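You operate a simulated robot arm through the tools that you are given. There is no shell and no other tool.

The job below is to be done with a simulated two-armed robot. You get a single attempt, and the scene is never put back.

JOB
Oil the table slide: three pump strokes, then wind it out and back.
Fine: about a turn each way or more; free the red lock lever first and lock it after; the table ends where it stood.
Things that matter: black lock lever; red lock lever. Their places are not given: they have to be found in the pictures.

Only the result counts: the job must be done as asked and must still hold three seconds after the hand-in. Knocking over, shifting, dropping, spilling or breaking anything else fails it.

ROBOT AND FRAMES
Two 7-joint arms with fingered hands on one trunk that stands fixed in place. Base frame: the origin is at the foot of the trunk, x ahead of it, y to its left, z up. Units: mm, degrees, N and s.
The left shoulder is at [50, 214, 869], the right one opposite. With the tool pointing down near the work surface each hand reaches from about 440 to 900 mm from the base axis, measured 20 degrees to its own side. Payload 3 kg a hand.
The TCP of each hand is the grasp point between the finger pads, 26 mm short of the fingertips. In the tool frame z runs along the fingers and y along their closing line. Largest opening 132 mm; the body of the gripper starts 73 mm behind the TCP. The gripper is a hand of 3 fingers: y runs from the thumb to the fingers, the wrist lies at [0, 0, -229] in the tool frame, and closing takes about 1.5 s.
Orientation is told as [roll, pitch, yaw] about the base's x, y, z axes, in that order, counted from this pose: with the fingers straight down and closing along the base's y, the tool's x points along the base's -x, its y along +y and its z along -z.

CONTROLS
- The arms move only by the tool servo_tool. It takes "left_increments", "right_increments" or both (then of equal length, played together; a hand with none holds still); each is one flat list of numbers, 6 for each row, row after row: the shift along the tool's x, y, z in mm, then the turn, a rotation vector about the tool's x, y, z in degrees. In form: [tx, ty, tz, rx, ry, rz, tx, ty, tz, rx, ry, rz, ...]. A call has 1 to 20 rows; each row is the pose to reach, as a shift and turn from the pose commanded when the call began, along the tool's axes at that moment. "left_fingers" and "right_fingers" are, for a hand that has rows, the finger opening in mm, from 0 to 132, set as the call begins (left out, the last holds). A row lasts 0.2 s, in which the tool goes at most 50 mm and 8.6 degrees; a call with a longer step from one row to the next is refused whole, and so is a gripper value outside its range. A pose out of reach is approached as far as the arm can. The call stops where the force on the tool passes 80 N (or 10 N more than at its start, if that is more) or the arm is blocked; 0.2 s more then pass. Each finger travels about 72 mm/s and halts on what it meets, pressing with about 25 N; the grip force reading is that of the motor and also rises with nothing between the fingers. The clock runs only during rows and for 0.2 s after the last one: add rows that repeat a pose to give the fingers time. It gives the time, the measured TCP pose, the force on the tool (base axes), the opening and the grip force at its end, in the units of the frame above (readings bear some noise), with the torque about the TCP (base axes, N m) and any sound that the robot's microphone picked up.
- Cameras (640 x 400 px; columns grow to the right, rows downward): "scene" is now at [33.1, -13.8, 1499.8]; the picture's right is [-0.16, -0.99, 0.00], its down [-0.65, 0.11, -0.76] and it looks along [0.74, -0.12, -0.66] (base axes); focal length 334 px, centre (320, 200). "left" rides on the left gripper at [-62, 3, -92] in its tool frame; the picture's right is [-0.05, -1.00, 0.00], its down [0.83, -0.04, -0.56] and it looks along [0.55, -0.03, 0.83] (tool axes); focal length 230 px, centre (320, 200). "right" rides on the right gripper at [62, 3, -92] in its tool frame; the picture's right is [-0.05, 1.00, 0.00], its down [-0.83, -0.04, -0.56] and it looks along [-0.55, -0.03, 0.83] (tool axes); focal length 230 px, centre (320, 200).
- snapshot(camera): a new picture of that camera. The clock stands still meanwhile.
- move_fingers(finger1, finger2, thumb_bend, hand): sets how far each is bent, from 0 (flat) to 1 (curled in); at 0.3 the hand is open as for a grip, at 0.7 the pads meet at the TCP. One left out holds its place. A second passes; each finger stops where it meets its share of the squeeze, and holds until it gets a number again. A gripper value or a shape takes the hand back. It gives what a move gives, with no picture; readings hold the bend of each and the force on the fingers (four entries, about 0 where the hand has none), thumb and palm.
- set_grasp(shape, hand): the hand has 3 fingers and takes this shape, open, in about a second: jaw (thumb against the fingers, like two jaws); tri (thumb and two fingers); tip (a fingertip pinch); poke (one finger out to press); point (the index stretched); flat (the hand flat); cup (the hand cupped); fist (a fist). The gripper value then closes the fingers along that shape, each until it touches; the sizes above hold for jaw. It gives what a move gives, with no picture.
- head_to(pan, tilt): turns the head with the scene camera to pan (to the left, within 86 degrees either way) and tilt (down, from -29 to 69), counted from straight ahead of the robot. It gives what a move gives.
- point_at(camera, pixels): for up to 12 pixels [column, row] of the newest picture of that camera ("zoom" is the newest enlarged one), the place [x, y, z] in the base frame of the surface seen there, good to about 2 mm. The clock stands still meanwhile.
- close_up(camera, box): a new picture of the part [left, top, right, bottom] of that camera's present view, enlarged. The clock stands still meanwhile.
- sign_off(): hands the job in; it is judged then, once.

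Open the grippers and draw the arms clear of the work before you hand the job in, unless the task says otherwise.

The tools are called after "Call:" as a command line: name --argument value ..., lists and objects as JSON in quotes. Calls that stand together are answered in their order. servo_tool: Moves the arms, as the interface text tells. Its arguments: {"type":"object","properties":{"left_increments":{"type":"array","items":{"type":"number"}},"left_fingers":{"type":"number"},"right_increments":{"type":"array","items":{"type":"number"}},"right_fingers":{"type":"number"}},"required":[]} The other tools are called the same way: set_grasp (shape, hand) gives the hand a shape; move_fingers (finger1, finger2, thumb_bend, hand) moves the fingers one by one; head_to (pan, tilt) turns the head that bears the scene camera; snapshot (camera) takes a picture; point_at (camera, pixels) gives the place of the surface under pixels of a picture; close_up (camera, box) takes an enlarged picture of a part of a camera's view; sign_off () hands the job in.

At the start:

```text
time: 0.0
left_position: [588.9, 222.4, 1095.6]
left_tcp_rot: [0.0, 0.0, 0.0]
left_contact_force: [-0.6, 0.2, 0.3]
left_torque: [-0.04, 0.03, -0.02]
left_finger_gap: 132.0
left_gripper_force: 0.1
left_shape: jaw
left_bend: [0.3, 0.3, 0.3]
left_finger forces: [0.1, 0.0, 0.0, 0.0, 0.0, 0.1]
right_position: [556.2, -295.7, 1145.9]
right_tcp_rot: [-0.1, 0.0, 0.0]
right_contact_force: [0.2, -0.1, -0.4]
right_torque: [-0.04, 0.0, 0.01]
right_finger_gap: 132.0
right_gripper_force: 0.1
right_shape: jaw
right_bend: [0.3, 0.3, 0.3]
right_finger forces: [0.0, 0.1, 0.0, 0.1, 0.0, 0.0]
head pan, tilt: [-9.4, 41.0]
```

scene: 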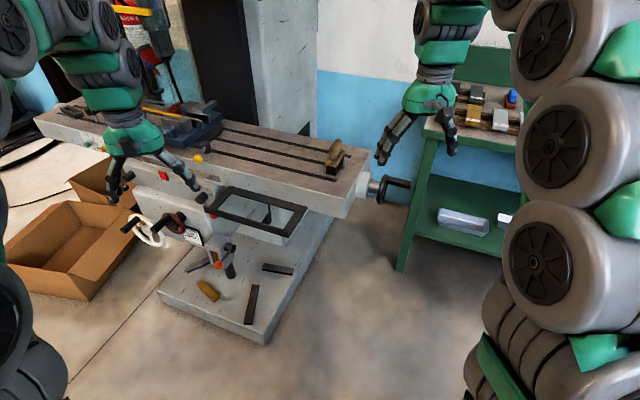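
right: 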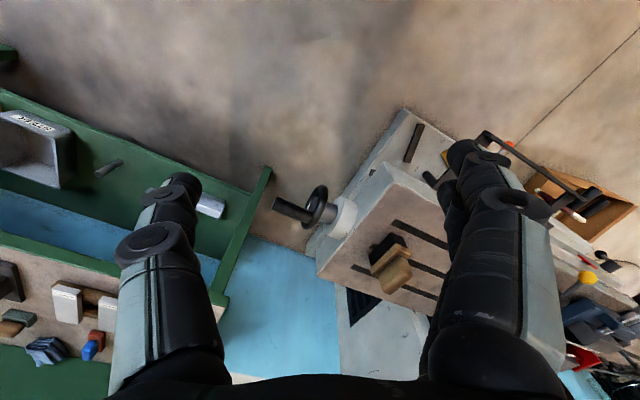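
left: 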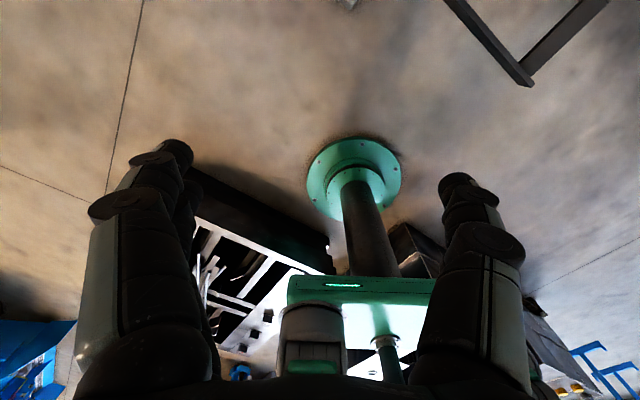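

The scene shows a milling machine with table, a handwheel at the right end (around pixel 390,190), and knobs and levers at the front (around 160-240, 150-260). I'll enlarge these regions.

Call:
close_up --camera "scene" --box '[100, 140, 320, 280]'

Call:
close_up --camera "scene" --box '[280, 110, 440, 220]'

Call:
close_up --camera "scene" --box '[20, 60, 240, 200]'

```text
2.86 times, centred on (210, 210) of scene
```

zoom: 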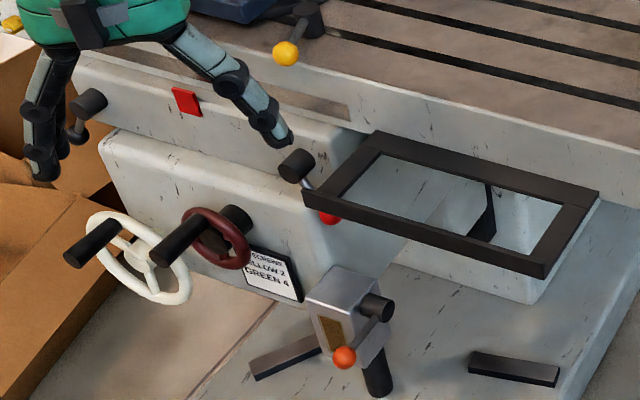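

```text
3.64 times, centred on (360, 165) of scene
```

zoom: 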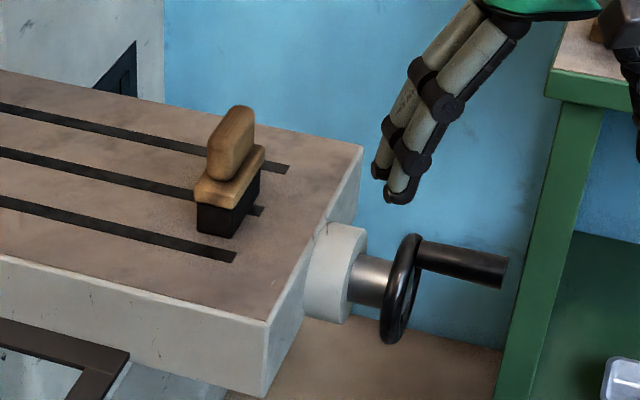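

```text
2.86 times, centred on (130, 130) of scene
```

zoom: 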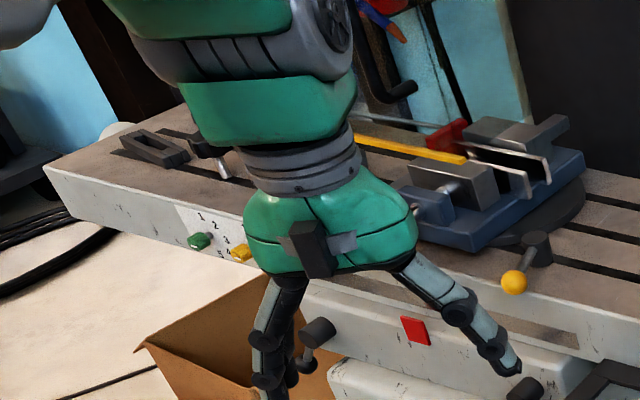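

The left hand covers part of the machine's front. I move it up and to the left, clear of the view, while the right holds still.

Call:
servo_tool --left_increments '[0, 30, 0, 0, 0, 0, 0, 60, 0, 0, 0, 0, 0, 90, 0, 0, 0, 0, 0, 120, 0, 0, 0, 0, 0, 150, 0, 0, 0, 0, 0, 180, 0, 0, 0, 0, 0, 210, 0, 0, 0, 0, 0, 240, 0, 0, 0, 0]'

Call:
snapshot --camera "scene"

```text
time: 1.8
left_position: [590.4, 461.2, 1096.3]
left_tcp_rot: [0.0, 0.0, 0.0]
left_contact_force: [0.4, -0.1, -1.0]
left_torque: [-0.01, 0.0, 0.02]
left_finger_gap: 131.7
left_gripper_force: 0.0
left_shape: jaw
left_bend: [0.3, 0.3, 0.3]
left_finger forces: [0.1, 0.0, 0.1, 0.0, 0.0, 0.0]
right_position: [556.7, -296.6, 1147.2]
right_tcp_rot: [-0.1, 0.0, 0.1]
right_contact_force: [0.7, 0.2, 0.2]
right_torque: [0.03, 0.01, 0.01]
right_finger_gap: 132.0
right_gripper_force: 0.1
right_shape: jaw
right_bend: [0.3, 0.3, 0.3]
right_finger forces: [0.0, 0.0, 0.0, 0.0, 0.0, 0.1]
head pan, tilt: [-9.4, 41.0]
```

```text
taken
```

scene: 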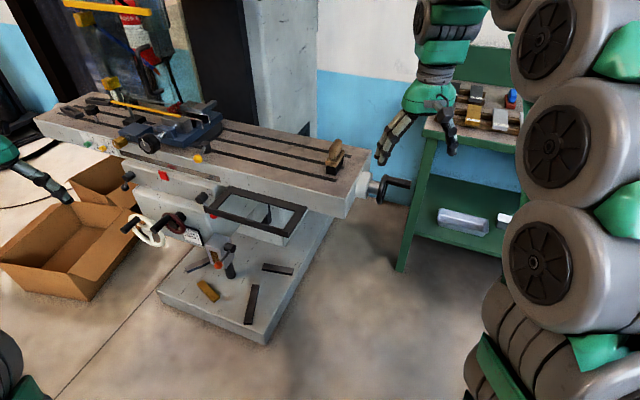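

The machine is now fully visible. I enlarge the table front, the sign and the levers.

Call:
close_up --camera "scene" --box '[30, 85, 150, 160]'

Call:
close_up --camera "scene" --box '[110, 160, 250, 248]'

Call:
close_up --camera "scene" --box '[180, 225, 260, 275]'

Call:
close_up --camera "scene" --box '[100, 120, 260, 220]'

```text
5.33 times, centred on (90, 122) of scene
```

zoom: 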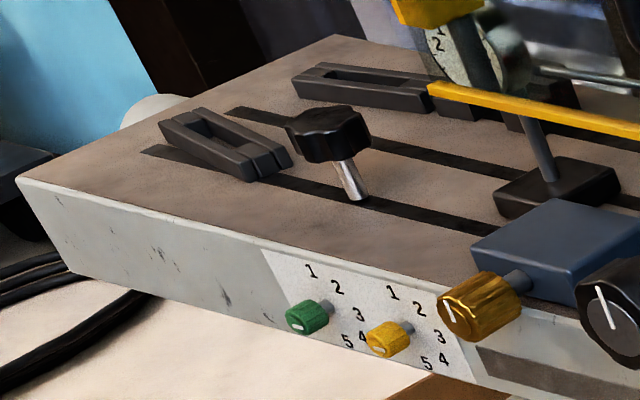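

```text
4.55 times, centred on (180, 204) of scene
```

zoom: 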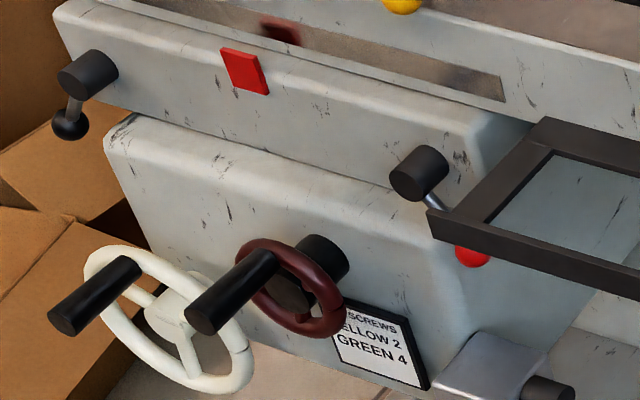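

```text
8.00 times, centred on (220, 250) of scene
```

zoom: 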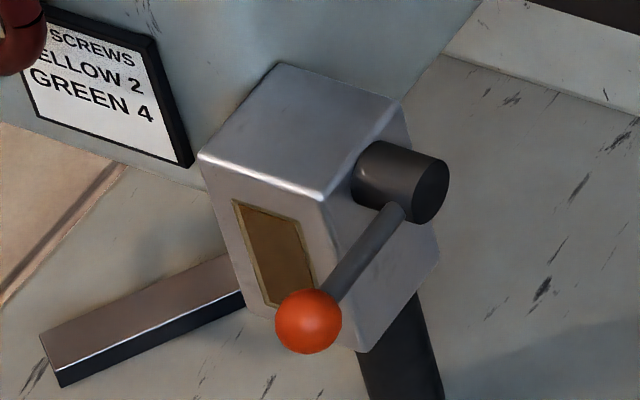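

```text
4.00 times, centred on (180, 170) of scene
```

zoom: 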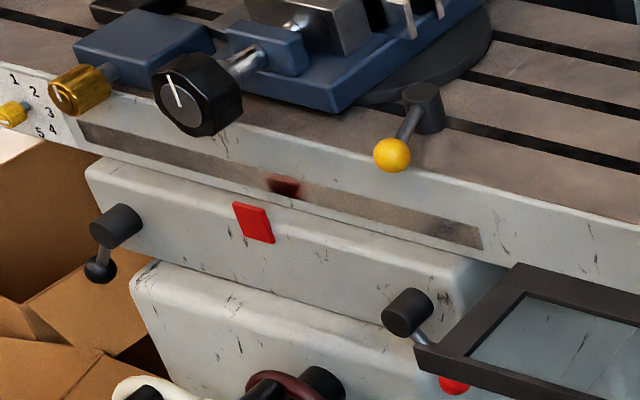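

The red-ball lever (zoom px 455,383; pivot 408,312), black lever (118,225; ball 100,270), and red block on the saddle (253,222) are visible. I ask for their 3D places.

Call:
point_at --camera "zoom" --pixels '[[455, 384], [404, 314], [424, 338], [112, 233], [100, 271], [253, 222], [285, 185], [480, 240], [450, 290], [415, 355], [390, 155], [520, 265]]'

Call:
close_up --camera "scene" --box '[180, 185, 340, 285]'

```text
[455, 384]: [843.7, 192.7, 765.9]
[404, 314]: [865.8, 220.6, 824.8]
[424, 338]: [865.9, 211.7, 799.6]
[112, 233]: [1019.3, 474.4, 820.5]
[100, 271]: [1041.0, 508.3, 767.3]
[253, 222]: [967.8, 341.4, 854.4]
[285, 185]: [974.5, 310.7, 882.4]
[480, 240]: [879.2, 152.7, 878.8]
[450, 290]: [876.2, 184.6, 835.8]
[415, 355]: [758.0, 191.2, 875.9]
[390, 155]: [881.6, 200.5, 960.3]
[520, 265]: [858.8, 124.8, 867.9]
```

```text
4.00 times, centred on (260, 235) of scene
```

zoom: 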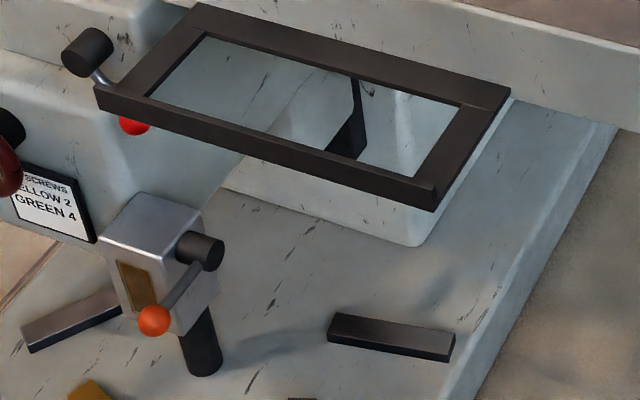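

Now points on the pump, frame, and base in this enlarged view.

Call:
point_at --camera "zoom" --pixels '[[154, 320], [200, 252], [215, 255], [180, 287], [150, 205], [110, 240], [178, 265], [200, 340], [100, 100], [430, 200], [505, 92], [200, 12]]'

Call:
close_up --camera "scene" --box '[320, 150, 440, 225]'

```text
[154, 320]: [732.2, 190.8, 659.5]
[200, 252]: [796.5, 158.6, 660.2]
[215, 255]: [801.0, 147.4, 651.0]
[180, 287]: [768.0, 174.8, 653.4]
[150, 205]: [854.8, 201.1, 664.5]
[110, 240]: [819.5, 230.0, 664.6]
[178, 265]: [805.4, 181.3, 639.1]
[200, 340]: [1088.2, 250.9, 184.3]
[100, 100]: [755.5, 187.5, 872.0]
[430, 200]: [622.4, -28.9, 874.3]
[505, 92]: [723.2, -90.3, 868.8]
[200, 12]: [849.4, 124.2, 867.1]
```

```text
5.33 times, centred on (380, 188) of scene
```

zoom: 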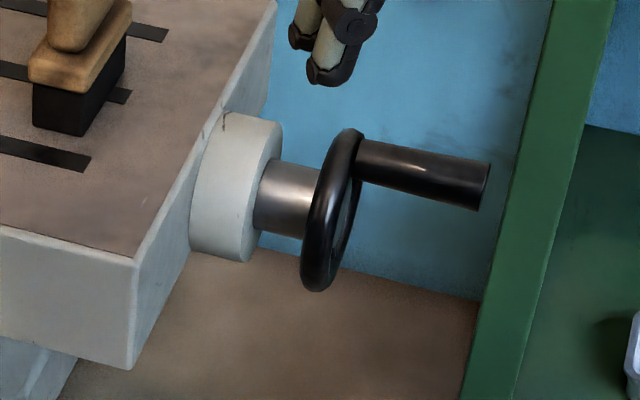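

Now the right-end handwheel: points on rim, hub, and the handle.

Call:
point_at --camera "zoom" --pixels '[[365, 150], [420, 175], [478, 185], [350, 137], [318, 285], [330, 210], [290, 200], [232, 190], [262, 135], [135, 265], [270, 20], [485, 205]]'

Call:
close_up --camera "right" --box '[250, 100, 450, 300]'

```text
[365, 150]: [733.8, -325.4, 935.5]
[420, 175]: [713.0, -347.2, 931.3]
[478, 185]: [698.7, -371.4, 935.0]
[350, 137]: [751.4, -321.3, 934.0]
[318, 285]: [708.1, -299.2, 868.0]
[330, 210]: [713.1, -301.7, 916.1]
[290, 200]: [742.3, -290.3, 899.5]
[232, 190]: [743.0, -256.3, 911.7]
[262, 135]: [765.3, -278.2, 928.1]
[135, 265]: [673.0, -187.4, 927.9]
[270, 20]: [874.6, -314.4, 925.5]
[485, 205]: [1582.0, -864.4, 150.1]
```

```text
2.00 times, centred on (350, 200) of right
```

zoom: 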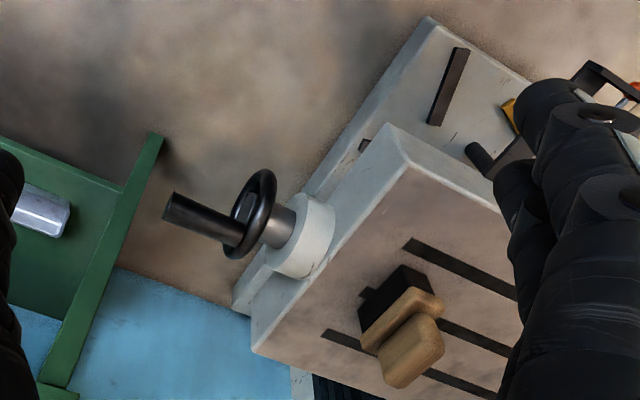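

I look closer at each lever and pump, and the area around the handwheel including the bench.

Call:
close_up --camera "scene" --box '[185, 180, 233, 225]'

Call:
close_up --camera "scene" --box '[112, 165, 160, 195]'

Call:
close_up --camera "scene" --box '[200, 235, 248, 280]'

Call:
close_up --camera "scene" --box '[380, 60, 560, 280]'

```text
8.89 times, centred on (209, 202) of scene
```

zoom: 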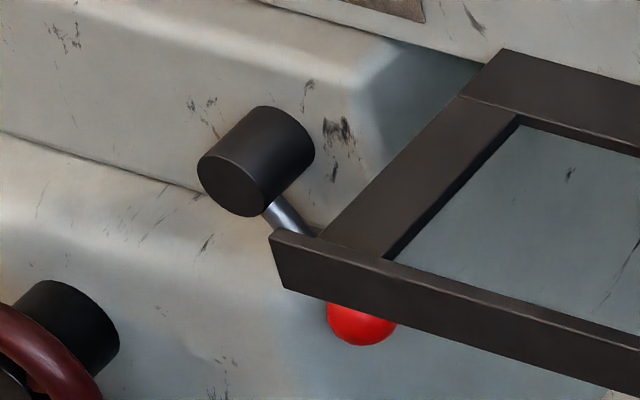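

```text
13.33 times, centred on (136, 180) of scene
```

zoom: 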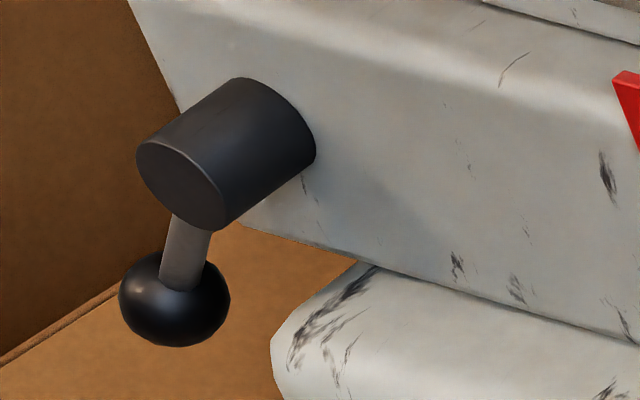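

```text
8.89 times, centred on (224, 258) of scene
```

zoom: 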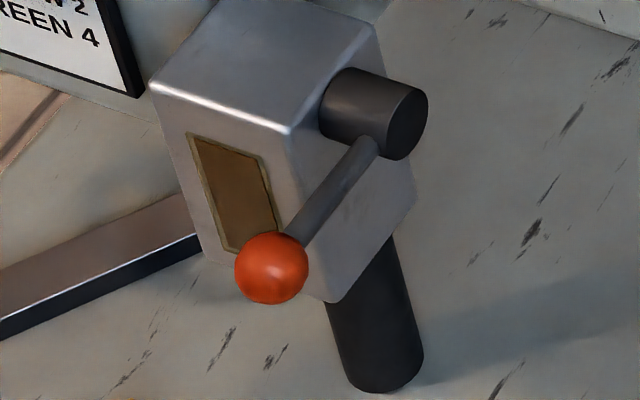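

```text
1.82 times, centred on (470, 170) of scene
```

zoom: 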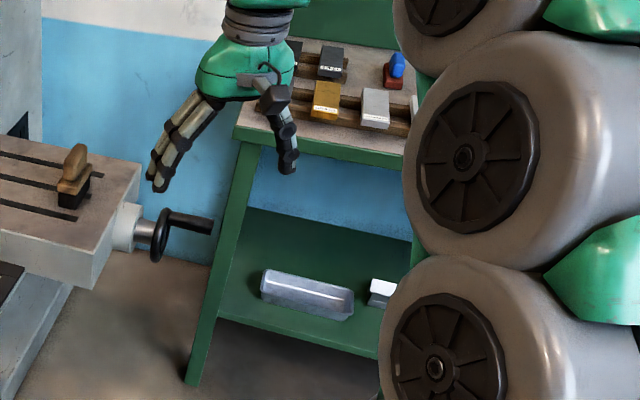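

The red lever hangs down-right of its pivot, next to the black frame. I check bench and surroundings positions near the handwheel for clearance.

Call:
point_at --camera "zoom" --pixels '[[238, 133], [245, 150], [222, 250], [190, 380], [300, 155], [325, 100], [270, 280], [210, 225], [165, 225], [180, 218], [74, 180], [60, 200]]'

Call:
close_up --camera "scene" --box '[345, 160, 425, 210]'

```text
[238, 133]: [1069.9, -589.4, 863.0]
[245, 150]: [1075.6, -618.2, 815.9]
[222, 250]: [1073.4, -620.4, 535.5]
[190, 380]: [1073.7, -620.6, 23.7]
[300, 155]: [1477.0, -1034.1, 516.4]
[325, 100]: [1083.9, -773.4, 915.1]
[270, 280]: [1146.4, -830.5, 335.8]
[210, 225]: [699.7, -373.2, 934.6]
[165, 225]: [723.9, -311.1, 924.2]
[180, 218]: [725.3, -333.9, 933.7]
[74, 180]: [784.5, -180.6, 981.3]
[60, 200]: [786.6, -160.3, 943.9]
```

```text
8.00 times, centred on (385, 185) of scene
```

zoom: 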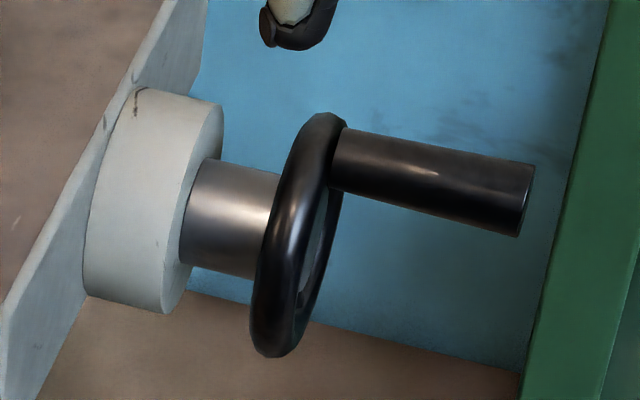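

I sample more points on the handle and wheel for exact geometry.

Call:
point_at --camera "zoom" --pixels '[[350, 155], [430, 172], [500, 190], [525, 195], [430, 195], [345, 130], [318, 120], [265, 340], [262, 290], [290, 230], [230, 215], [180, 110]]'

Call:
snapshot --camera "right"

```text
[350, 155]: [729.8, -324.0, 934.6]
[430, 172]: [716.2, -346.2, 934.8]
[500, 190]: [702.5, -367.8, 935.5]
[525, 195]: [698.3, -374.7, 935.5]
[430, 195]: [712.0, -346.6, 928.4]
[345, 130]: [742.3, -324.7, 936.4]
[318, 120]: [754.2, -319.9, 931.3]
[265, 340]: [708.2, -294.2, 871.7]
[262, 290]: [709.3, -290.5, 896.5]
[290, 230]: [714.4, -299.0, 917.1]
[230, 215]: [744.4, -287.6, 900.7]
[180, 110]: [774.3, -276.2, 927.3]
```

```text
taken
```

right: 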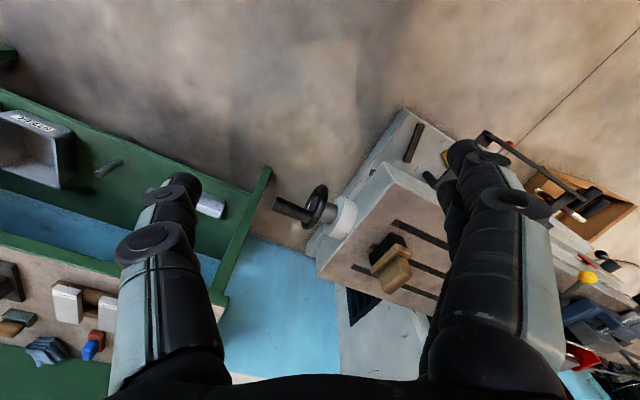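

Geometry so far: the table axis runs along about (-0.524,-0.852), front normal (-0.852,0.524); red lever ball is at about (856,196,762). I tilt the left hand to point horizontally ahead so its camera looks at the machine's front.

Call:
servo_tool --left_increments '[0, -5, 10, 0, -8, 0, 0, -10, 20, 0, -16, 0, 0, -15, 30, 0, -24, 0, 0, -20, 40, 0, -32, 0, 0, -25, 50, 0, -40, 0, 0, -30, 60, 0, -48, 0, 0, -35, 70, 0, -56, 0, 0, -40, 80, 0, -64, 0, 0, -45, 90, 0, -72, 0, 0, -50, 100, 0, -80, 0, 0, -55, 110, 0, -88, 0, 0, -60, 120, 0, -90, 0]'

```text
time: 4.4
left_position: [577.9, 488.6, 966.5]
left_tcp_rot: [74.2, -87.4, -76.6]
left_contact_force: [-1.8, 0.6, -6.3]
left_torque: [-0.07, -0.62, -0.01]
left_finger_gap: 132.0
left_gripper_force: 0.0
left_shape: jaw
left_bend: [0.3, 0.3, 0.3]
left_finger forces: [0.0, 0.0, 0.1, 0.0, 0.0, 0.0]
left hand out of reach, approached as far as the arm can: row 8, 9, 10, 11, 12
right_position: [555.0, -296.5, 1147.3]
right_tcp_rot: [-0.1, -0.1, 0.1]
right_contact_force: [-0.6, -0.2, 0.6]
right_torque: [0.06, -0.11, -0.06]
right_finger_gap: 131.9
right_gripper_force: 0.1
right_shape: jaw
right_bend: [0.3, 0.3, 0.3]
right_finger forces: [0.0, 0.1, 0.0, 0.1, 0.1, 0.0]
head pan, tilt: [-9.4, 41.0]
```

The left hand's orientation is nearly horizontal, but the arm reported reach limits. I look at the arm posture and the left camera's view.

Call:
snapshot --camera "left"

Call:
snapshot --camera "scene"

```text
taken
```

left: 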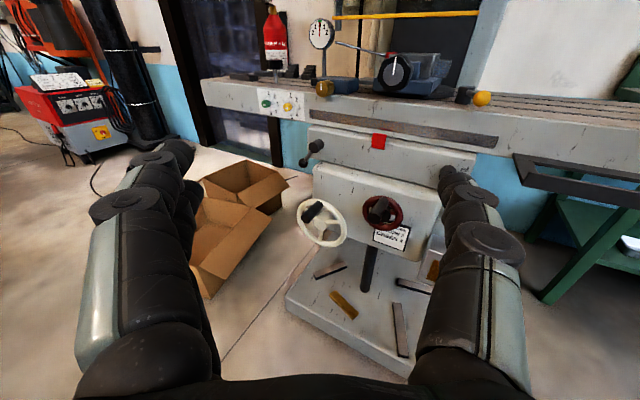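

```text
taken
```

scene: 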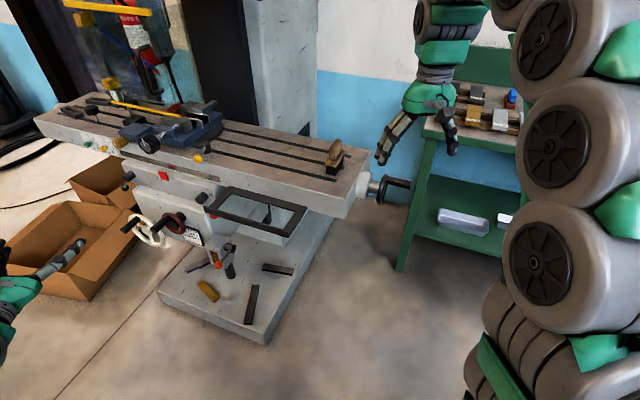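

The camera view works well. I move the left hand forward, down and yaw it so it faces the machine's front squarely.

Call:
servo_tool --left_increments '[10, -8, 8, 4, 0, 0, 20, -16, 16, 8, 0, 0, 30, -24, 24, 12, 0, 0, 40, -32, 32, 16, 0, 0, 50, -40, 40, 20, 0, 0, 60, -48, 48, 24, 0, 0, 70, -56, 56, 28, 0, 0, 80, -64, 64, 31.6, 0, 0, 90, -72, 72, 31.6, 0, 0, 100, -80, 80, 31.6, 0, 0]'

Call:
snapshot --camera "left"

```text
time: 6.6
left_position: [653.4, 404.5, 850.4]
left_tcp_rot: [-3.4, -87.9, -30.4]
left_contact_force: [-0.4, -0.6, -0.7]
left_torque: [0.03, -0.03, 0.02]
left_finger_gap: 132.1
left_gripper_force: 0.0
left_shape: jaw
left_bend: [0.3, 0.3, 0.3]
left_finger forces: [0.0, 0.1, 0.0, 0.2, 0.0, 0.1]
right_position: [556.4, -296.1, 1147.3]
right_tcp_rot: [-0.1, 0.0, 0.0]
right_contact_force: [-0.8, 0.5, -0.5]
right_torque: [0.02, 0.01, 0.04]
right_finger_gap: 131.8
right_gripper_force: 0.0
right_shape: jaw
right_bend: [0.3, 0.3, 0.3]
right_finger forces: [0.0, 0.0, 0.1, 0.0, 0.1, 0.0]
head pan, tilt: [-9.4, 41.0]
```

```text
taken
```

left: 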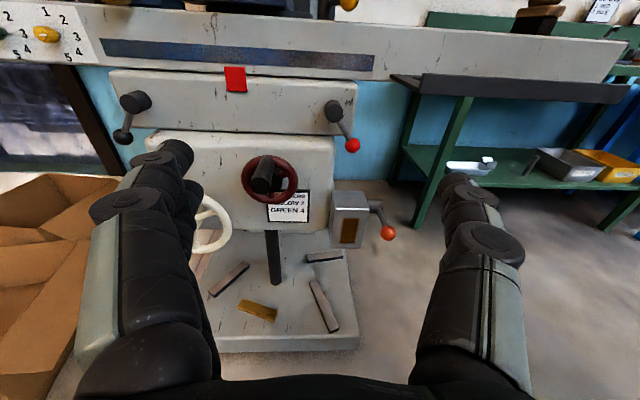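

Now the front is seen squarely: red lever pivot (334,112), ball (352,145); black lever (135,100)/(122,136); pump lever ball (387,232). I enlarge these.

Call:
close_up --camera "left" --box '[280, 70, 440, 170]'

Call:
point_at --camera "zoom" --pixels '[[211, 160], [289, 300], [250, 225], [215, 180], [380, 330], [480, 30], [190, 100], [295, 150], [450, 60], [100, 130]]'

Call:
close_up --camera "left" --box '[300, 170, 460, 270]'

```text
4.00 times, centred on (360, 120) of left
```

zoom: 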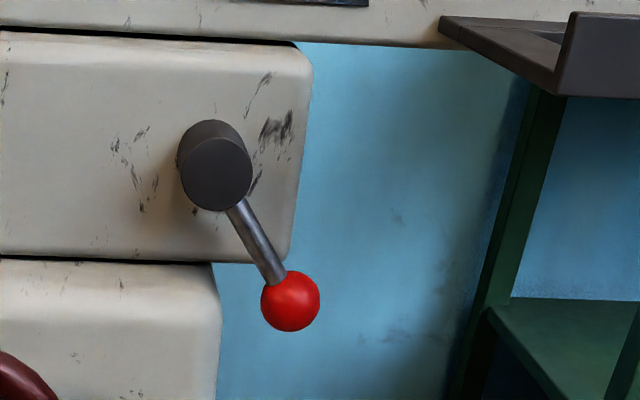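

```text
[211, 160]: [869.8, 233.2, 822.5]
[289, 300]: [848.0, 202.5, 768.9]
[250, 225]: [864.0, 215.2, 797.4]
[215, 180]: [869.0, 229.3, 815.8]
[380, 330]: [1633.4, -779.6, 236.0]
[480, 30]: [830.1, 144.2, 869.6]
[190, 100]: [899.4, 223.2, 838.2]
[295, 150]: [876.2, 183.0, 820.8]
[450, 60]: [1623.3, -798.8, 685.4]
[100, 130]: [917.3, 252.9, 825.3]
```

```text
4.00 times, centred on (380, 220) of left
```

zoom: 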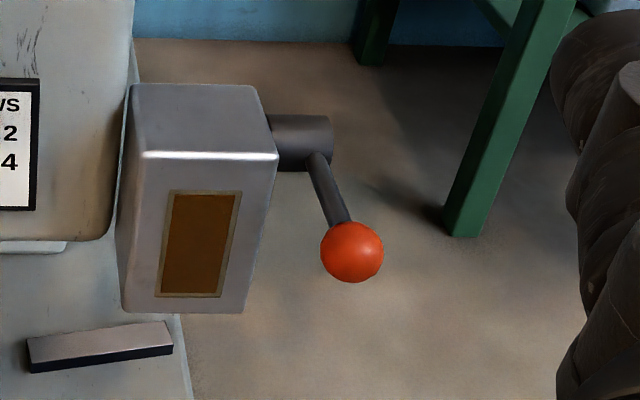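

Red lever: pivot near (869,230,817), ball centre near (856,195,763). Now points on the pump in the newest enlarged view.

Call:
point_at --camera "zoom" --pixels '[[352, 252], [330, 195], [320, 170], [300, 140], [325, 135], [280, 145], [262, 100], [270, 160], [240, 300], [200, 120], [150, 160], [130, 95]]'

Call:
close_up --camera "left" --box '[90, 60, 250, 160]'

```text
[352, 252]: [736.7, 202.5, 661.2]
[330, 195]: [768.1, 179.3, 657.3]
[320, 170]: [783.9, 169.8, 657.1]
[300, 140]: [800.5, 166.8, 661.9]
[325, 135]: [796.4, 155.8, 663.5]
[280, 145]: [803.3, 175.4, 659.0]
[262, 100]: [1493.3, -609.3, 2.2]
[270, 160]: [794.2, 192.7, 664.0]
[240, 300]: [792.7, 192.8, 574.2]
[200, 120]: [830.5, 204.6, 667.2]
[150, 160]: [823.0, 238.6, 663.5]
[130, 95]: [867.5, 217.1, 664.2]
```

```text
4.00 times, centred on (170, 110) of left
```

zoom: 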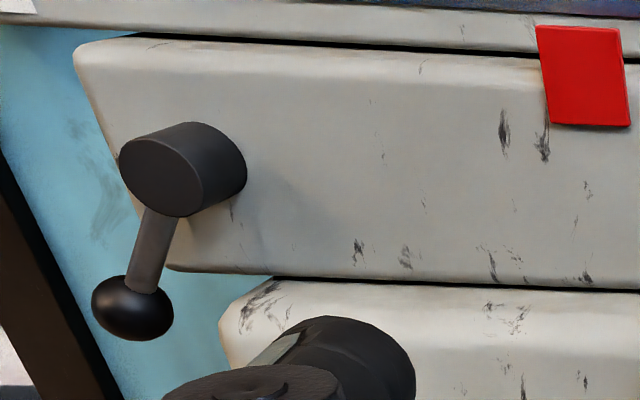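

I refine the table direction using widely spaced points on the table's front face in the scene picture, at (60,133), (100,142), (270,180), (335,203) and along the top.

Call:
snapshot --camera "scene"

Call:
point_at --camera "scene" --pixels '[[60, 135], [90, 141], [220, 176], [280, 190], [335, 207], [345, 210]]'

```text
taken
```

scene: 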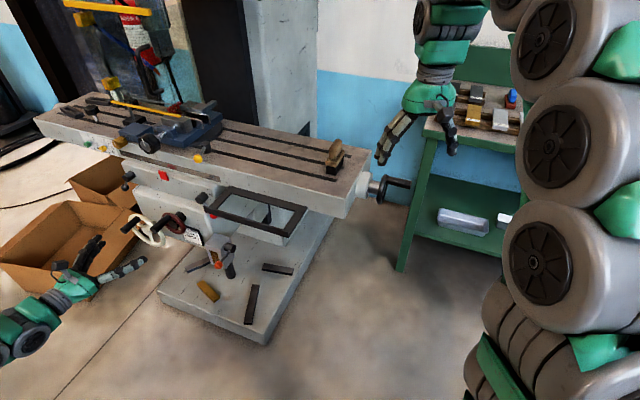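

```text
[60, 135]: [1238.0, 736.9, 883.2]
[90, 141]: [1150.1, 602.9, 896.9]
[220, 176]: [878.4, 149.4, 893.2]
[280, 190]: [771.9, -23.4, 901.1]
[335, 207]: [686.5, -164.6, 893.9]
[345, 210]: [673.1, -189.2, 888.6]
```

Refined axis: u = (-0.52,-0.854). I check positions of the dark red wheel's handle and white wheel handle, which sit near the left hand's path.

Call:
close_up --camera "scene" --box '[110, 190, 230, 265]'

Call:
point_at --camera "zoom" --pixels '[[243, 200], [290, 170], [330, 140], [360, 170], [310, 135], [80, 200], [110, 170], [200, 250], [400, 190]]'

```text
5.33 times, centred on (170, 228) of scene
```

zoom: 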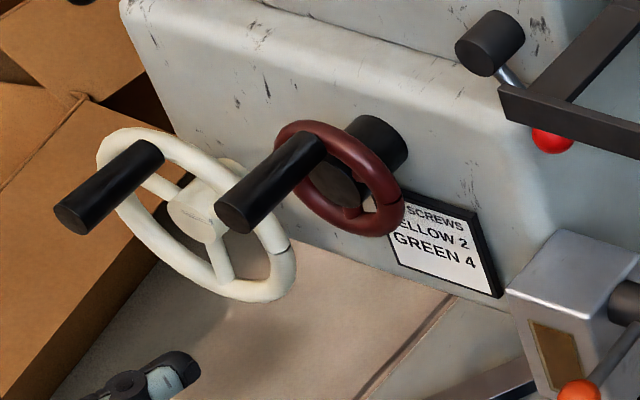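

```text
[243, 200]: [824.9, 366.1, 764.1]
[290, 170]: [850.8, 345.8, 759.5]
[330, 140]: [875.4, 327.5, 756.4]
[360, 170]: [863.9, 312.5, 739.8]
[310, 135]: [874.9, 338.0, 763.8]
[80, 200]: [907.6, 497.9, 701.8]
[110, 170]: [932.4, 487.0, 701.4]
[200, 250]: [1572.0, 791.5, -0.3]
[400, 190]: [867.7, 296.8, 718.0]
```

Red-wheel handle tip at about (820,370,758) is left of my target. I bring the left hand to about 105 mm in front of the red ball with the grip rolled to match the lever's slant, fingers at 70 mm.

Call:
servo_tool --left_increments '[10, -8, 22, -0.2, -0.35, -4.2, 20, -16, 45, -0.45, -0.7, -8.5, 30, -24, 67, -0.7, -1.05, -12.7, 40, -33, 90, -0.9, -1.4, -17, 50, -41, 112, -1.1, -1.75, -21.2, 60, -49, 135, -1.3, -2.1, -25.5, 70, -57, 158, -1.6, -2.5, -29.7, 80.6, -65.4, 182, -1.8, -2.8, -34, 80.6, -65.4, 182, -1.8, -2.8, -34]' --left_fingers 70

Call:
snapshot --camera "left"

Call:
snapshot --camera "scene"

```text
time: 8.6
left_position: [765.9, 248.4, 763.4]
left_tcp_rot: [-89.9, -55.8, 58.6]
left_contact_force: [-0.1, 0.6, 0.6]
left_torque: [-0.01, -0.04, 0.01]
left_finger_gap: 70.1
left_gripper_force: 0.0
left_shape: jaw
left_bend: [0.72, 0.72, 0.7]
left_finger forces: [0.0, 0.0, 0.0, 0.0, 0.1, 0.0]
right_position: [557.9, -295.9, 1146.4]
right_tcp_rot: [0.0, 0.0, 0.0]
right_contact_force: [0.0, -0.5, -0.1]
right_torque: [-0.04, -0.01, 0.0]
right_finger_gap: 131.7
right_gripper_force: 0.1
right_shape: jaw
right_bend: [0.3, 0.3, 0.3]
right_finger forces: [0.0, 0.0, 0.1, 0.0, 0.1, 0.0]
head pan, tilt: [-9.4, 41.0]
```

```text
taken
```

left: 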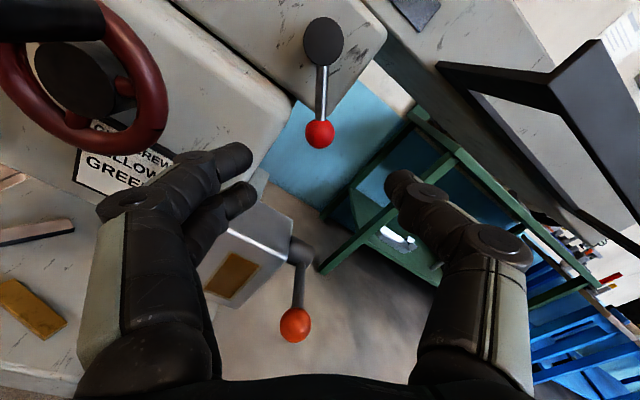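

```text
taken
```

scene: 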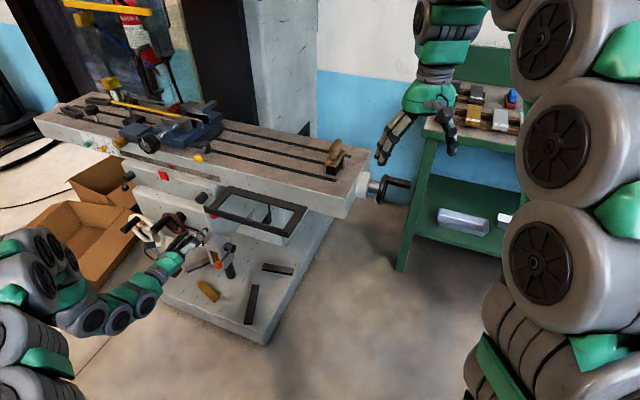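

The ball (319,134) lies exactly on the tool's line and the lever appears upright in the hand's frame. I advance 70 mm first and look.

Call:
servo_tool --left_increments '[0, 0, 15, 0, 0, 0, 0, 0, 30, 0, 0, 0, 0, 0, 45, 0, 0, 0, 0, 0, 60, 0, 0, 0, 0, 0, 70, 0, 0, 0]'

Call:
snapshot --camera "left"

```text
time: 9.8
left_position: [826.0, 212.9, 759.8]
left_tcp_rot: [-90.0, -55.9, 58.6]
left_contact_force: [0.8, 0.1, 0.0]
left_torque: [0.0, 0.02, 0.01]
left_finger_gap: 70.4
left_gripper_force: 0.1
left_shape: jaw
left_bend: [0.72, 0.72, 0.7]
left_finger forces: [0.1, 0.1, 0.1, 0.0, 0.1, 0.0]
right_position: [556.1, -295.6, 1146.8]
right_tcp_rot: [0.0, 0.0, 0.0]
right_contact_force: [0.1, 0.8, 0.5]
right_torque: [0.01, 0.0, 0.0]
right_finger_gap: 132.2
right_gripper_force: 0.1
right_shape: jaw
right_bend: [0.3, 0.3, 0.3]
right_finger forces: [0.1, 0.0, 0.0, 0.0, 0.0, 0.0]
head pan, tilt: [-9.4, 41.0]
```

```text
taken
```

left: 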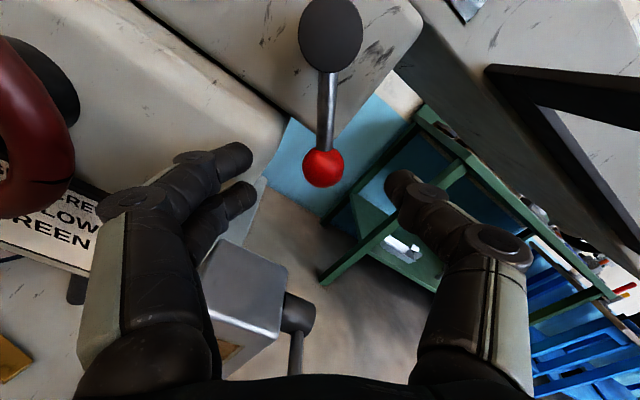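

The ball (323,167) is about 35 mm ahead of the TCP and well centred. I advance 23 mm and then close on it.

Call:
servo_tool --left_increments '[0, -1, 8, 0, 0, 0, 0, -1, 16, 0, 0, 0, 0, -1, 23, 0, 0, 0]'

Call:
servo_tool --left_increments '[0, 0, 0, 0, 0, 0, 0, 0, 0, 0, 0, 0, 0, 0, 0, 0, 0, 0, 0, 0, 0, 0, 0, 0, 0, 0, 0, 0, 0, 0, 0, 0, 0, 0, 0, 0]' --left_fingers 10

Call:
snapshot --camera "left"

```text
time: 10.4
left_position: [836.0, 217.3, 754.3]
left_tcp_rot: [-88.8, -55.3, 58.8]
left_contact_force: [-54.0, 33.7, 4.7]
left_torque: [0.79, 0.98, 1.84]
left_finger_gap: 64.8
left_gripper_force: 0.0
left_shape: jaw
left_bend: [0.79, 0.79, 0.7]
left_finger forces: [31.8, 32.3, 0.0, 0.0, 0.0, 0.0]
right_position: [556.5, -294.0, 1147.6]
right_tcp_rot: [-0.1, -0.1, 0.0]
right_contact_force: [-0.4, -0.3, -0.5]
right_torque: [0.0, 0.05, -0.01]
right_finger_gap: 131.7
right_gripper_force: 0.0
right_shape: jaw
right_bend: [0.3, 0.3, 0.3]
right_finger forces: [0.1, 0.0, 0.0, 0.0, 0.0, 0.0]
head pan, tilt: [-9.4, 41.0]
stopped in row 3 (left hand): the force on the tool passed its limit at 84 N (the readings are from after the stop); the commanded pose is now the measured one
```

```text
time: 11.1
left_position: [837.5, 209.1, 756.9]
left_tcp_rot: [-89.3, -55.4, 58.4]
left_contact_force: [-46.8, 0.7, 30.9]
left_torque: [-0.57, -0.7, -0.84]
left_finger_gap: 25.7
left_gripper_force: 24.7
left_shape: jaw
left_bend: [0.77, 0.77, 0.73]
left_finger forces: [6.2, 1.5, 0.0, 0.0, 53.7, 0.0]
right_position: [556.1, -298.3, 1147.6]
right_tcp_rot: [0.1, -0.3, -0.2]
right_contact_force: [-0.9, -0.1, 0.0]
right_torque: [-0.01, 0.06, -0.01]
right_finger_gap: 132.0
right_gripper_force: 0.1
right_shape: jaw
right_bend: [0.3, 0.3, 0.3]
right_finger forces: [0.0, 0.1, 0.1, 0.0, 0.1, 0.0]
head pan, tilt: [-9.4, 41.0]
stopped in row 3 (left hand): the force on the tool passed its limit at 81 N (the readings are from after the stop); the commanded pose is now the measured one
```

```text
taken
```

left: 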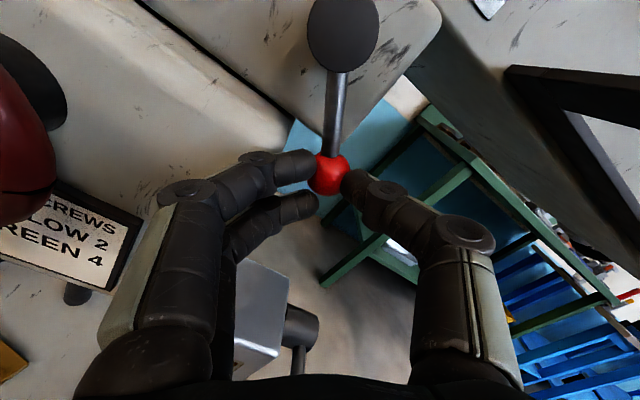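

The two left fingers touched the knee block while closing; the ball is now between fingers and thumb (gap 25.7). I back off 4 mm along the tool to relieve the contact force.

Call:
servo_tool --left_increments '[0, 0, -2, 0, 0, 0, 0, 0, -4, 0, 0, 0, 0, 0, -4, 0, 0, 0]'

Call:
close_up --camera "left" --box '[220, 100, 460, 250]'

```text
time: 11.9
left_position: [833.8, 214.3, 755.8]
left_tcp_rot: [-88.9, -55.4, 58.4]
left_contact_force: [-16.3, -11.5, 24.5]
left_torque: [-0.45, -0.44, -0.44]
left_finger_gap: 21.4
left_gripper_force: 25.1
left_shape: jaw
left_bend: [0.77, 0.77, 0.7]
left_finger forces: [0.0, 0.1, 0.0, 0.0, 25.4, 0.0]
right_position: [556.1, -296.4, 1146.9]
right_tcp_rot: [0.0, -0.1, 0.0]
right_contact_force: [0.7, 0.2, 0.6]
right_torque: [0.0, 0.01, 0.0]
right_finger_gap: 131.8
right_gripper_force: 0.1
right_shape: jaw
right_bend: [0.3, 0.3, 0.3]
right_finger forces: [0.0, 0.0, 0.0, 0.1, 0.0, 0.0]
head pan, tilt: [-9.4, 41.0]
```

```text
2.67 times, centred on (340, 175) of left
```

zoom: 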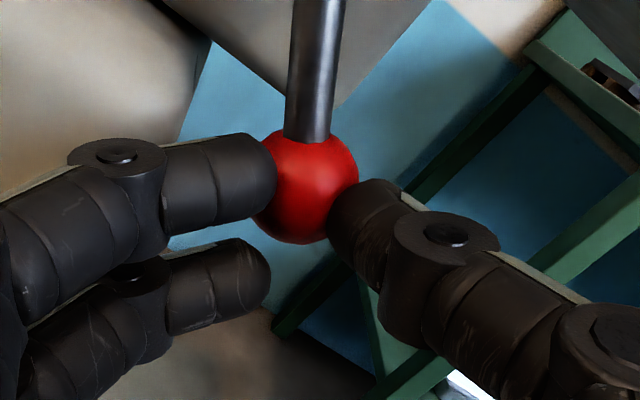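

The thumb alone presses 25 N on the ball toward the clockwise side and it doesn't yield, so that side looks like the stop. I open a bit, shift 8 mm toward the pivot (tool -x) so the ball sits between the two fingers.

Call:
servo_tool --left_increments '[0, 0, 0, 0, 0, 0, 0, 0, 0, 0, 0, 0, 0, 0, 0, 0, 0, 0, -4, 0, 0, 0, 0, 0, -9, 0, 0, 0, 0, 0, -9, 0, 0, 0, 0, 0]' --left_fingers 50

Call:
close_up --camera "left" --box '[220, 60, 460, 210]'

```text
time: 13.3
left_position: [836.2, 221.9, 763.6]
left_tcp_rot: [-89.0, -55.4, 58.6]
left_contact_force: [-20.3, 6.8, -1.5]
left_torque: [0.08, 0.32, 0.32]
left_finger_gap: 47.3
left_gripper_force: 0.1
left_shape: jaw
left_bend: [0.77, 0.77, 0.7]
left_finger forces: [10.9, 9.4, 0.0, 0.0, 0.0, 0.0]
right_position: [555.2, -295.3, 1147.2]
right_tcp_rot: [0.0, 0.0, 0.0]
right_contact_force: [-0.7, -0.1, 1.3]
right_torque: [-0.01, -0.01, -0.03]
right_finger_gap: 131.9
right_gripper_force: 0.1
right_shape: jaw
right_bend: [0.3, 0.3, 0.3]
right_finger forces: [0.0, 0.0, 0.0, 0.0, 0.0, 0.0]
head pan, tilt: [-9.4, 41.0]
```

```text
2.67 times, centred on (340, 135) of left
```

zoom: 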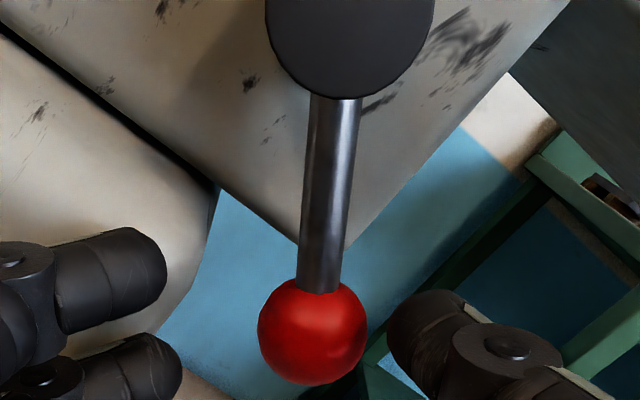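

The ball is about 9.5 mm to the thumb side and 4 mm below centre; fingers still graze the knee. I shift tool y -9, x +3, z -3, then close.

Call:
servo_tool --left_increments '[1, -3, -3, 0, 0, 0, 2, -6, -3, 0, 0, 0, 3, -9, -3, 0, 0, 0, 3, -9, -3, 0, 0, 0]'

Call:
servo_tool --left_increments '[0, 0, 0, 0, 0, 0, 0, 0, 0, 0, 0, 0, 0, 0, 0, 0, 0, 0, 0, 0, 0, 0, 0, 0, 0, 0, 0, 0, 0, 0]' --left_fingers 10

Call:
close_up --camera "left" --box '[220, 60, 460, 210]'

```text
time: 14.3
left_position: [828.9, 214.9, 764.6]
left_tcp_rot: [-88.8, -55.4, 58.3]
left_contact_force: [-6.6, 6.0, 0.8]
left_torque: [0.11, 0.06, 0.37]
left_finger_gap: 50.9
left_gripper_force: 0.0
left_shape: jaw
left_bend: [0.74, 0.74, 0.7]
left_finger forces: [8.8, 0.1, 0.0, 0.0, 0.0, 0.1]
right_position: [556.1, -296.8, 1146.7]
right_tcp_rot: [0.0, -0.2, 0.0]
right_contact_force: [-0.3, 0.0, 0.1]
right_torque: [0.0, 0.04, 0.07]
right_finger_gap: 131.9
right_gripper_force: 0.1
right_shape: jaw
right_bend: [0.3, 0.3, 0.3]
right_finger forces: [0.1, 0.0, 0.1, 0.0, 0.0, 0.0]
head pan, tilt: [-9.4, 41.0]
```

```text
time: 15.5
left_position: [828.2, 213.8, 765.0]
left_tcp_rot: [-88.9, -55.4, 58.6]
left_contact_force: [-0.5, 0.2, -0.6]
left_torque: [-0.01, 0.01, 0.02]
left_finger_gap: 10.2
left_gripper_force: 0.0
left_shape: jaw
left_bend: [0.71, 0.71, 0.7]
left_finger forces: [0.0, 0.1, 0.1, 0.0, 0.1, 0.0]
right_position: [557.6, -295.4, 1146.8]
right_tcp_rot: [0.0, 0.1, 0.0]
right_contact_force: [0.0, -0.4, -0.7]
right_torque: [-0.02, -0.01, -0.02]
right_finger_gap: 131.6
right_gripper_force: 0.1
right_shape: jaw
right_bend: [0.3, 0.3, 0.3]
right_finger forces: [0.0, 0.0, 0.1, 0.0, 0.0, 0.1]
head pan, tilt: [-9.4, 41.0]
```

```text
2.67 times, centred on (340, 135) of left
```

zoom: 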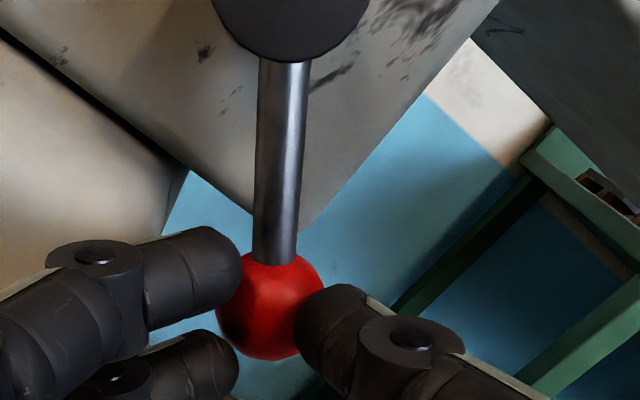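

The fingers closed in front of the ball (ball centre is ~27 mm beyond TCP). I check the knee's right edge position before going deeper.

Call:
point_at --camera "zoom" --pixels '[[100, 150], [165, 185], [150, 215], [140, 180], [250, 170], [310, 200], [270, 310], [240, 290], [278, 160], [285, 30], [180, 160], [60, 200]]'

```text
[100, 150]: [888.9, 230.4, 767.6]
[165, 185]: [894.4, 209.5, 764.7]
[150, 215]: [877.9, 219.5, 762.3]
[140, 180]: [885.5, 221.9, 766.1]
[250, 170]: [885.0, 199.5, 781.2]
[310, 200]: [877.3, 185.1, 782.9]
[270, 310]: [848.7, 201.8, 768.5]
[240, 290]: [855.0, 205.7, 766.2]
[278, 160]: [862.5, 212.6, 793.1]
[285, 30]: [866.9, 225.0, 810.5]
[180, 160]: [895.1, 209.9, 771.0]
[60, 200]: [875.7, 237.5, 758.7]
```

The knee's right face is at about s=-643, leaving only ~16 mm beside the ball for one finger. I open to 38, slide 8 mm outward along the lever so just the upper finger goes beside the ball, and advance 15 mm.

Call:
servo_tool --left_increments '[0, 0, 0, 0, 0, 0, 4, -1, 0, 0, 0, 0, 8, -1, 0, 0, 0, 0, 8, -1, 5, 0, 0, 0, 8, -1, 10, 0, 0, 0, 8, -1, 15, 0, 0, 0]' --left_fingers 38

Call:
close_up --camera "left" --box '[220, 80, 460, 230]'

```text
time: 16.9
left_position: [838.9, 206.4, 758.5]
left_tcp_rot: [-88.7, -55.2, 58.7]
left_contact_force: [-44.1, 43.6, -4.1]
left_torque: [-0.09, 0.28, 1.76]
left_finger_gap: 40.8
left_gripper_force: 0.0
left_shape: jaw
left_bend: [0.86, 0.74, 0.7]
left_finger forces: [55.1, 5.9, 0.0, 0.1, 0.0, 0.0]
right_position: [557.2, -294.2, 1147.6]
right_tcp_rot: [0.0, 0.0, 0.1]
right_contact_force: [-0.2, 0.3, -0.2]
right_torque: [-0.05, 0.05, 0.0]
right_finger_gap: 131.9
right_gripper_force: 0.0
right_shape: jaw
right_bend: [0.3, 0.3, 0.3]
right_finger forces: [0.0, 0.0, 0.0, 0.0, 0.0, 0.0]
head pan, tilt: [-9.4, 41.0]
```

```text
2.67 times, centred on (340, 155) of left
```

zoom: 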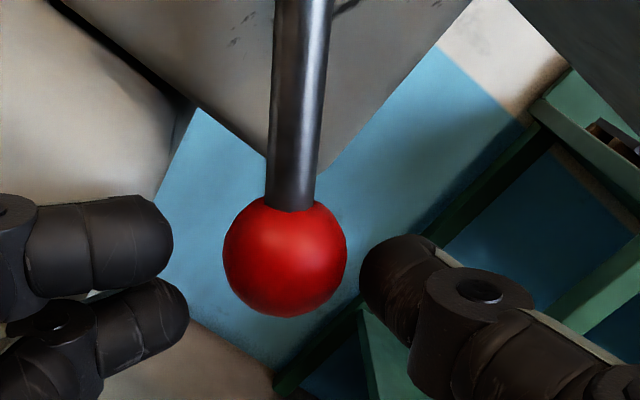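

Finger 1 pressed into the knee (55 N). I back off 45 mm and roll the hand a further -56° so both fingers come below the ball and the thumb above, clear of the knee.

Call:
servo_tool --left_increments '[0, 0, -15, 0, 0, 0, 0, 0, -30, 0, 0, 0, 0, 0, -45, 0, 0, 0, 0, 0, -50, 0, 0, -8, 0, 0, -50, 0, 0, -16, 0, 0, -50, 0, 0, -24, 0, 0, -50, 0, 0, -32, 0, 0, -50, 0, 0, -40, 0, 0, -50, 0, 0, -48, 0, 0, -50, 0, 0, -56, 0, 0, -50, 0, 0, -56]' --left_fingers 60

Call:
snapshot --camera "left"

```text
time: 19.3
left_position: [721.3, 254.2, 738.8]
left_tcp_rot: [-89.4, 0.7, 59.5]
left_contact_force: [0.7, 0.3, 0.1]
left_torque: [-0.03, 0.0, -0.02]
left_finger_gap: 60.0
left_gripper_force: 0.1
left_shape: jaw
left_bend: [0.73, 0.73, 0.7]
left_finger forces: [0.0, 0.1, 0.0, 0.0, 0.0, 0.1]
left hand out of reach, approached as far as the arm can: row 9, 10, 11
right_position: [557.4, -296.1, 1146.7]
right_tcp_rot: [0.0, -0.1, 0.1]
right_contact_force: [0.1, 0.3, 0.5]
right_torque: [0.02, 0.01, 0.02]
right_finger_gap: 131.5
right_gripper_force: 0.0
right_shape: jaw
right_bend: [0.3, 0.3, 0.3]
right_finger forces: [0.0, 0.1, 0.1, 0.0, 0.1, 0.0]
head pan, tilt: [-9.4, 41.0]
```

```text
taken
```

left: 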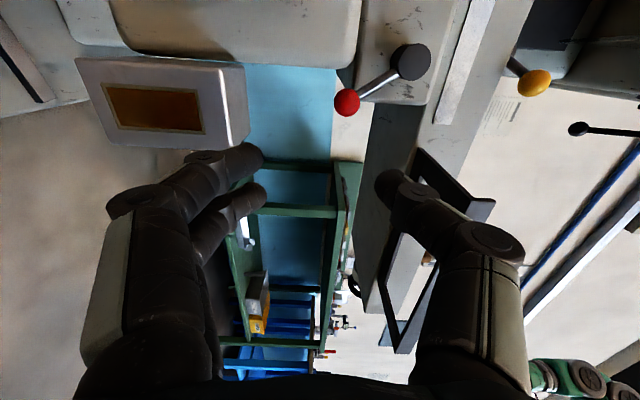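

The roll works but the arm was pulled back to (721,254,739). I try moving forward to about 60 mm in front of the ball with this roll.

Call:
servo_tool --left_increments '[-2, -6, 20, 0, 0, 0, -4, -12, 40, 0, 0, 0, -6, -18, 60, 0, 0, 0, -8, -24, 86, 0, 0, 0, -8, -24, 86, 0, 0, 0]'

Call:
snapshot --camera "left"

```text
time: 20.5
left_position: [737.2, 224.0, 726.4]
left_tcp_rot: [-89.2, 0.5, 59.3]
left_contact_force: [0.1, -1.6, 0.7]
left_torque: [-0.03, 0.0, 0.02]
left_finger_gap: 59.7
left_gripper_force: 0.2
left_shape: jaw
left_bend: [0.73, 0.73, 0.7]
left_finger forces: [0.0, 0.0, 0.1, 0.0, 0.0, 0.1]
left hand out of reach, approached as far as the arm can: row 1, 2, 3, 4, 5
right_position: [556.2, -294.8, 1147.6]
right_tcp_rot: [-0.1, -0.1, 0.1]
right_contact_force: [0.0, -0.4, -0.4]
right_torque: [0.01, -0.01, 0.01]
right_finger_gap: 132.0
right_gripper_force: 0.1
right_shape: jaw
right_bend: [0.3, 0.3, 0.3]
right_finger forces: [0.1, 0.0, 0.0, 0.0, 0.0, 0.0]
head pan, tilt: [-9.4, 41.0]
```

```text
taken
```

left: 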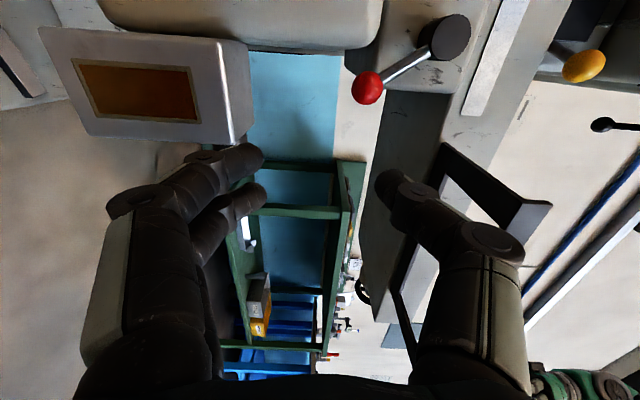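

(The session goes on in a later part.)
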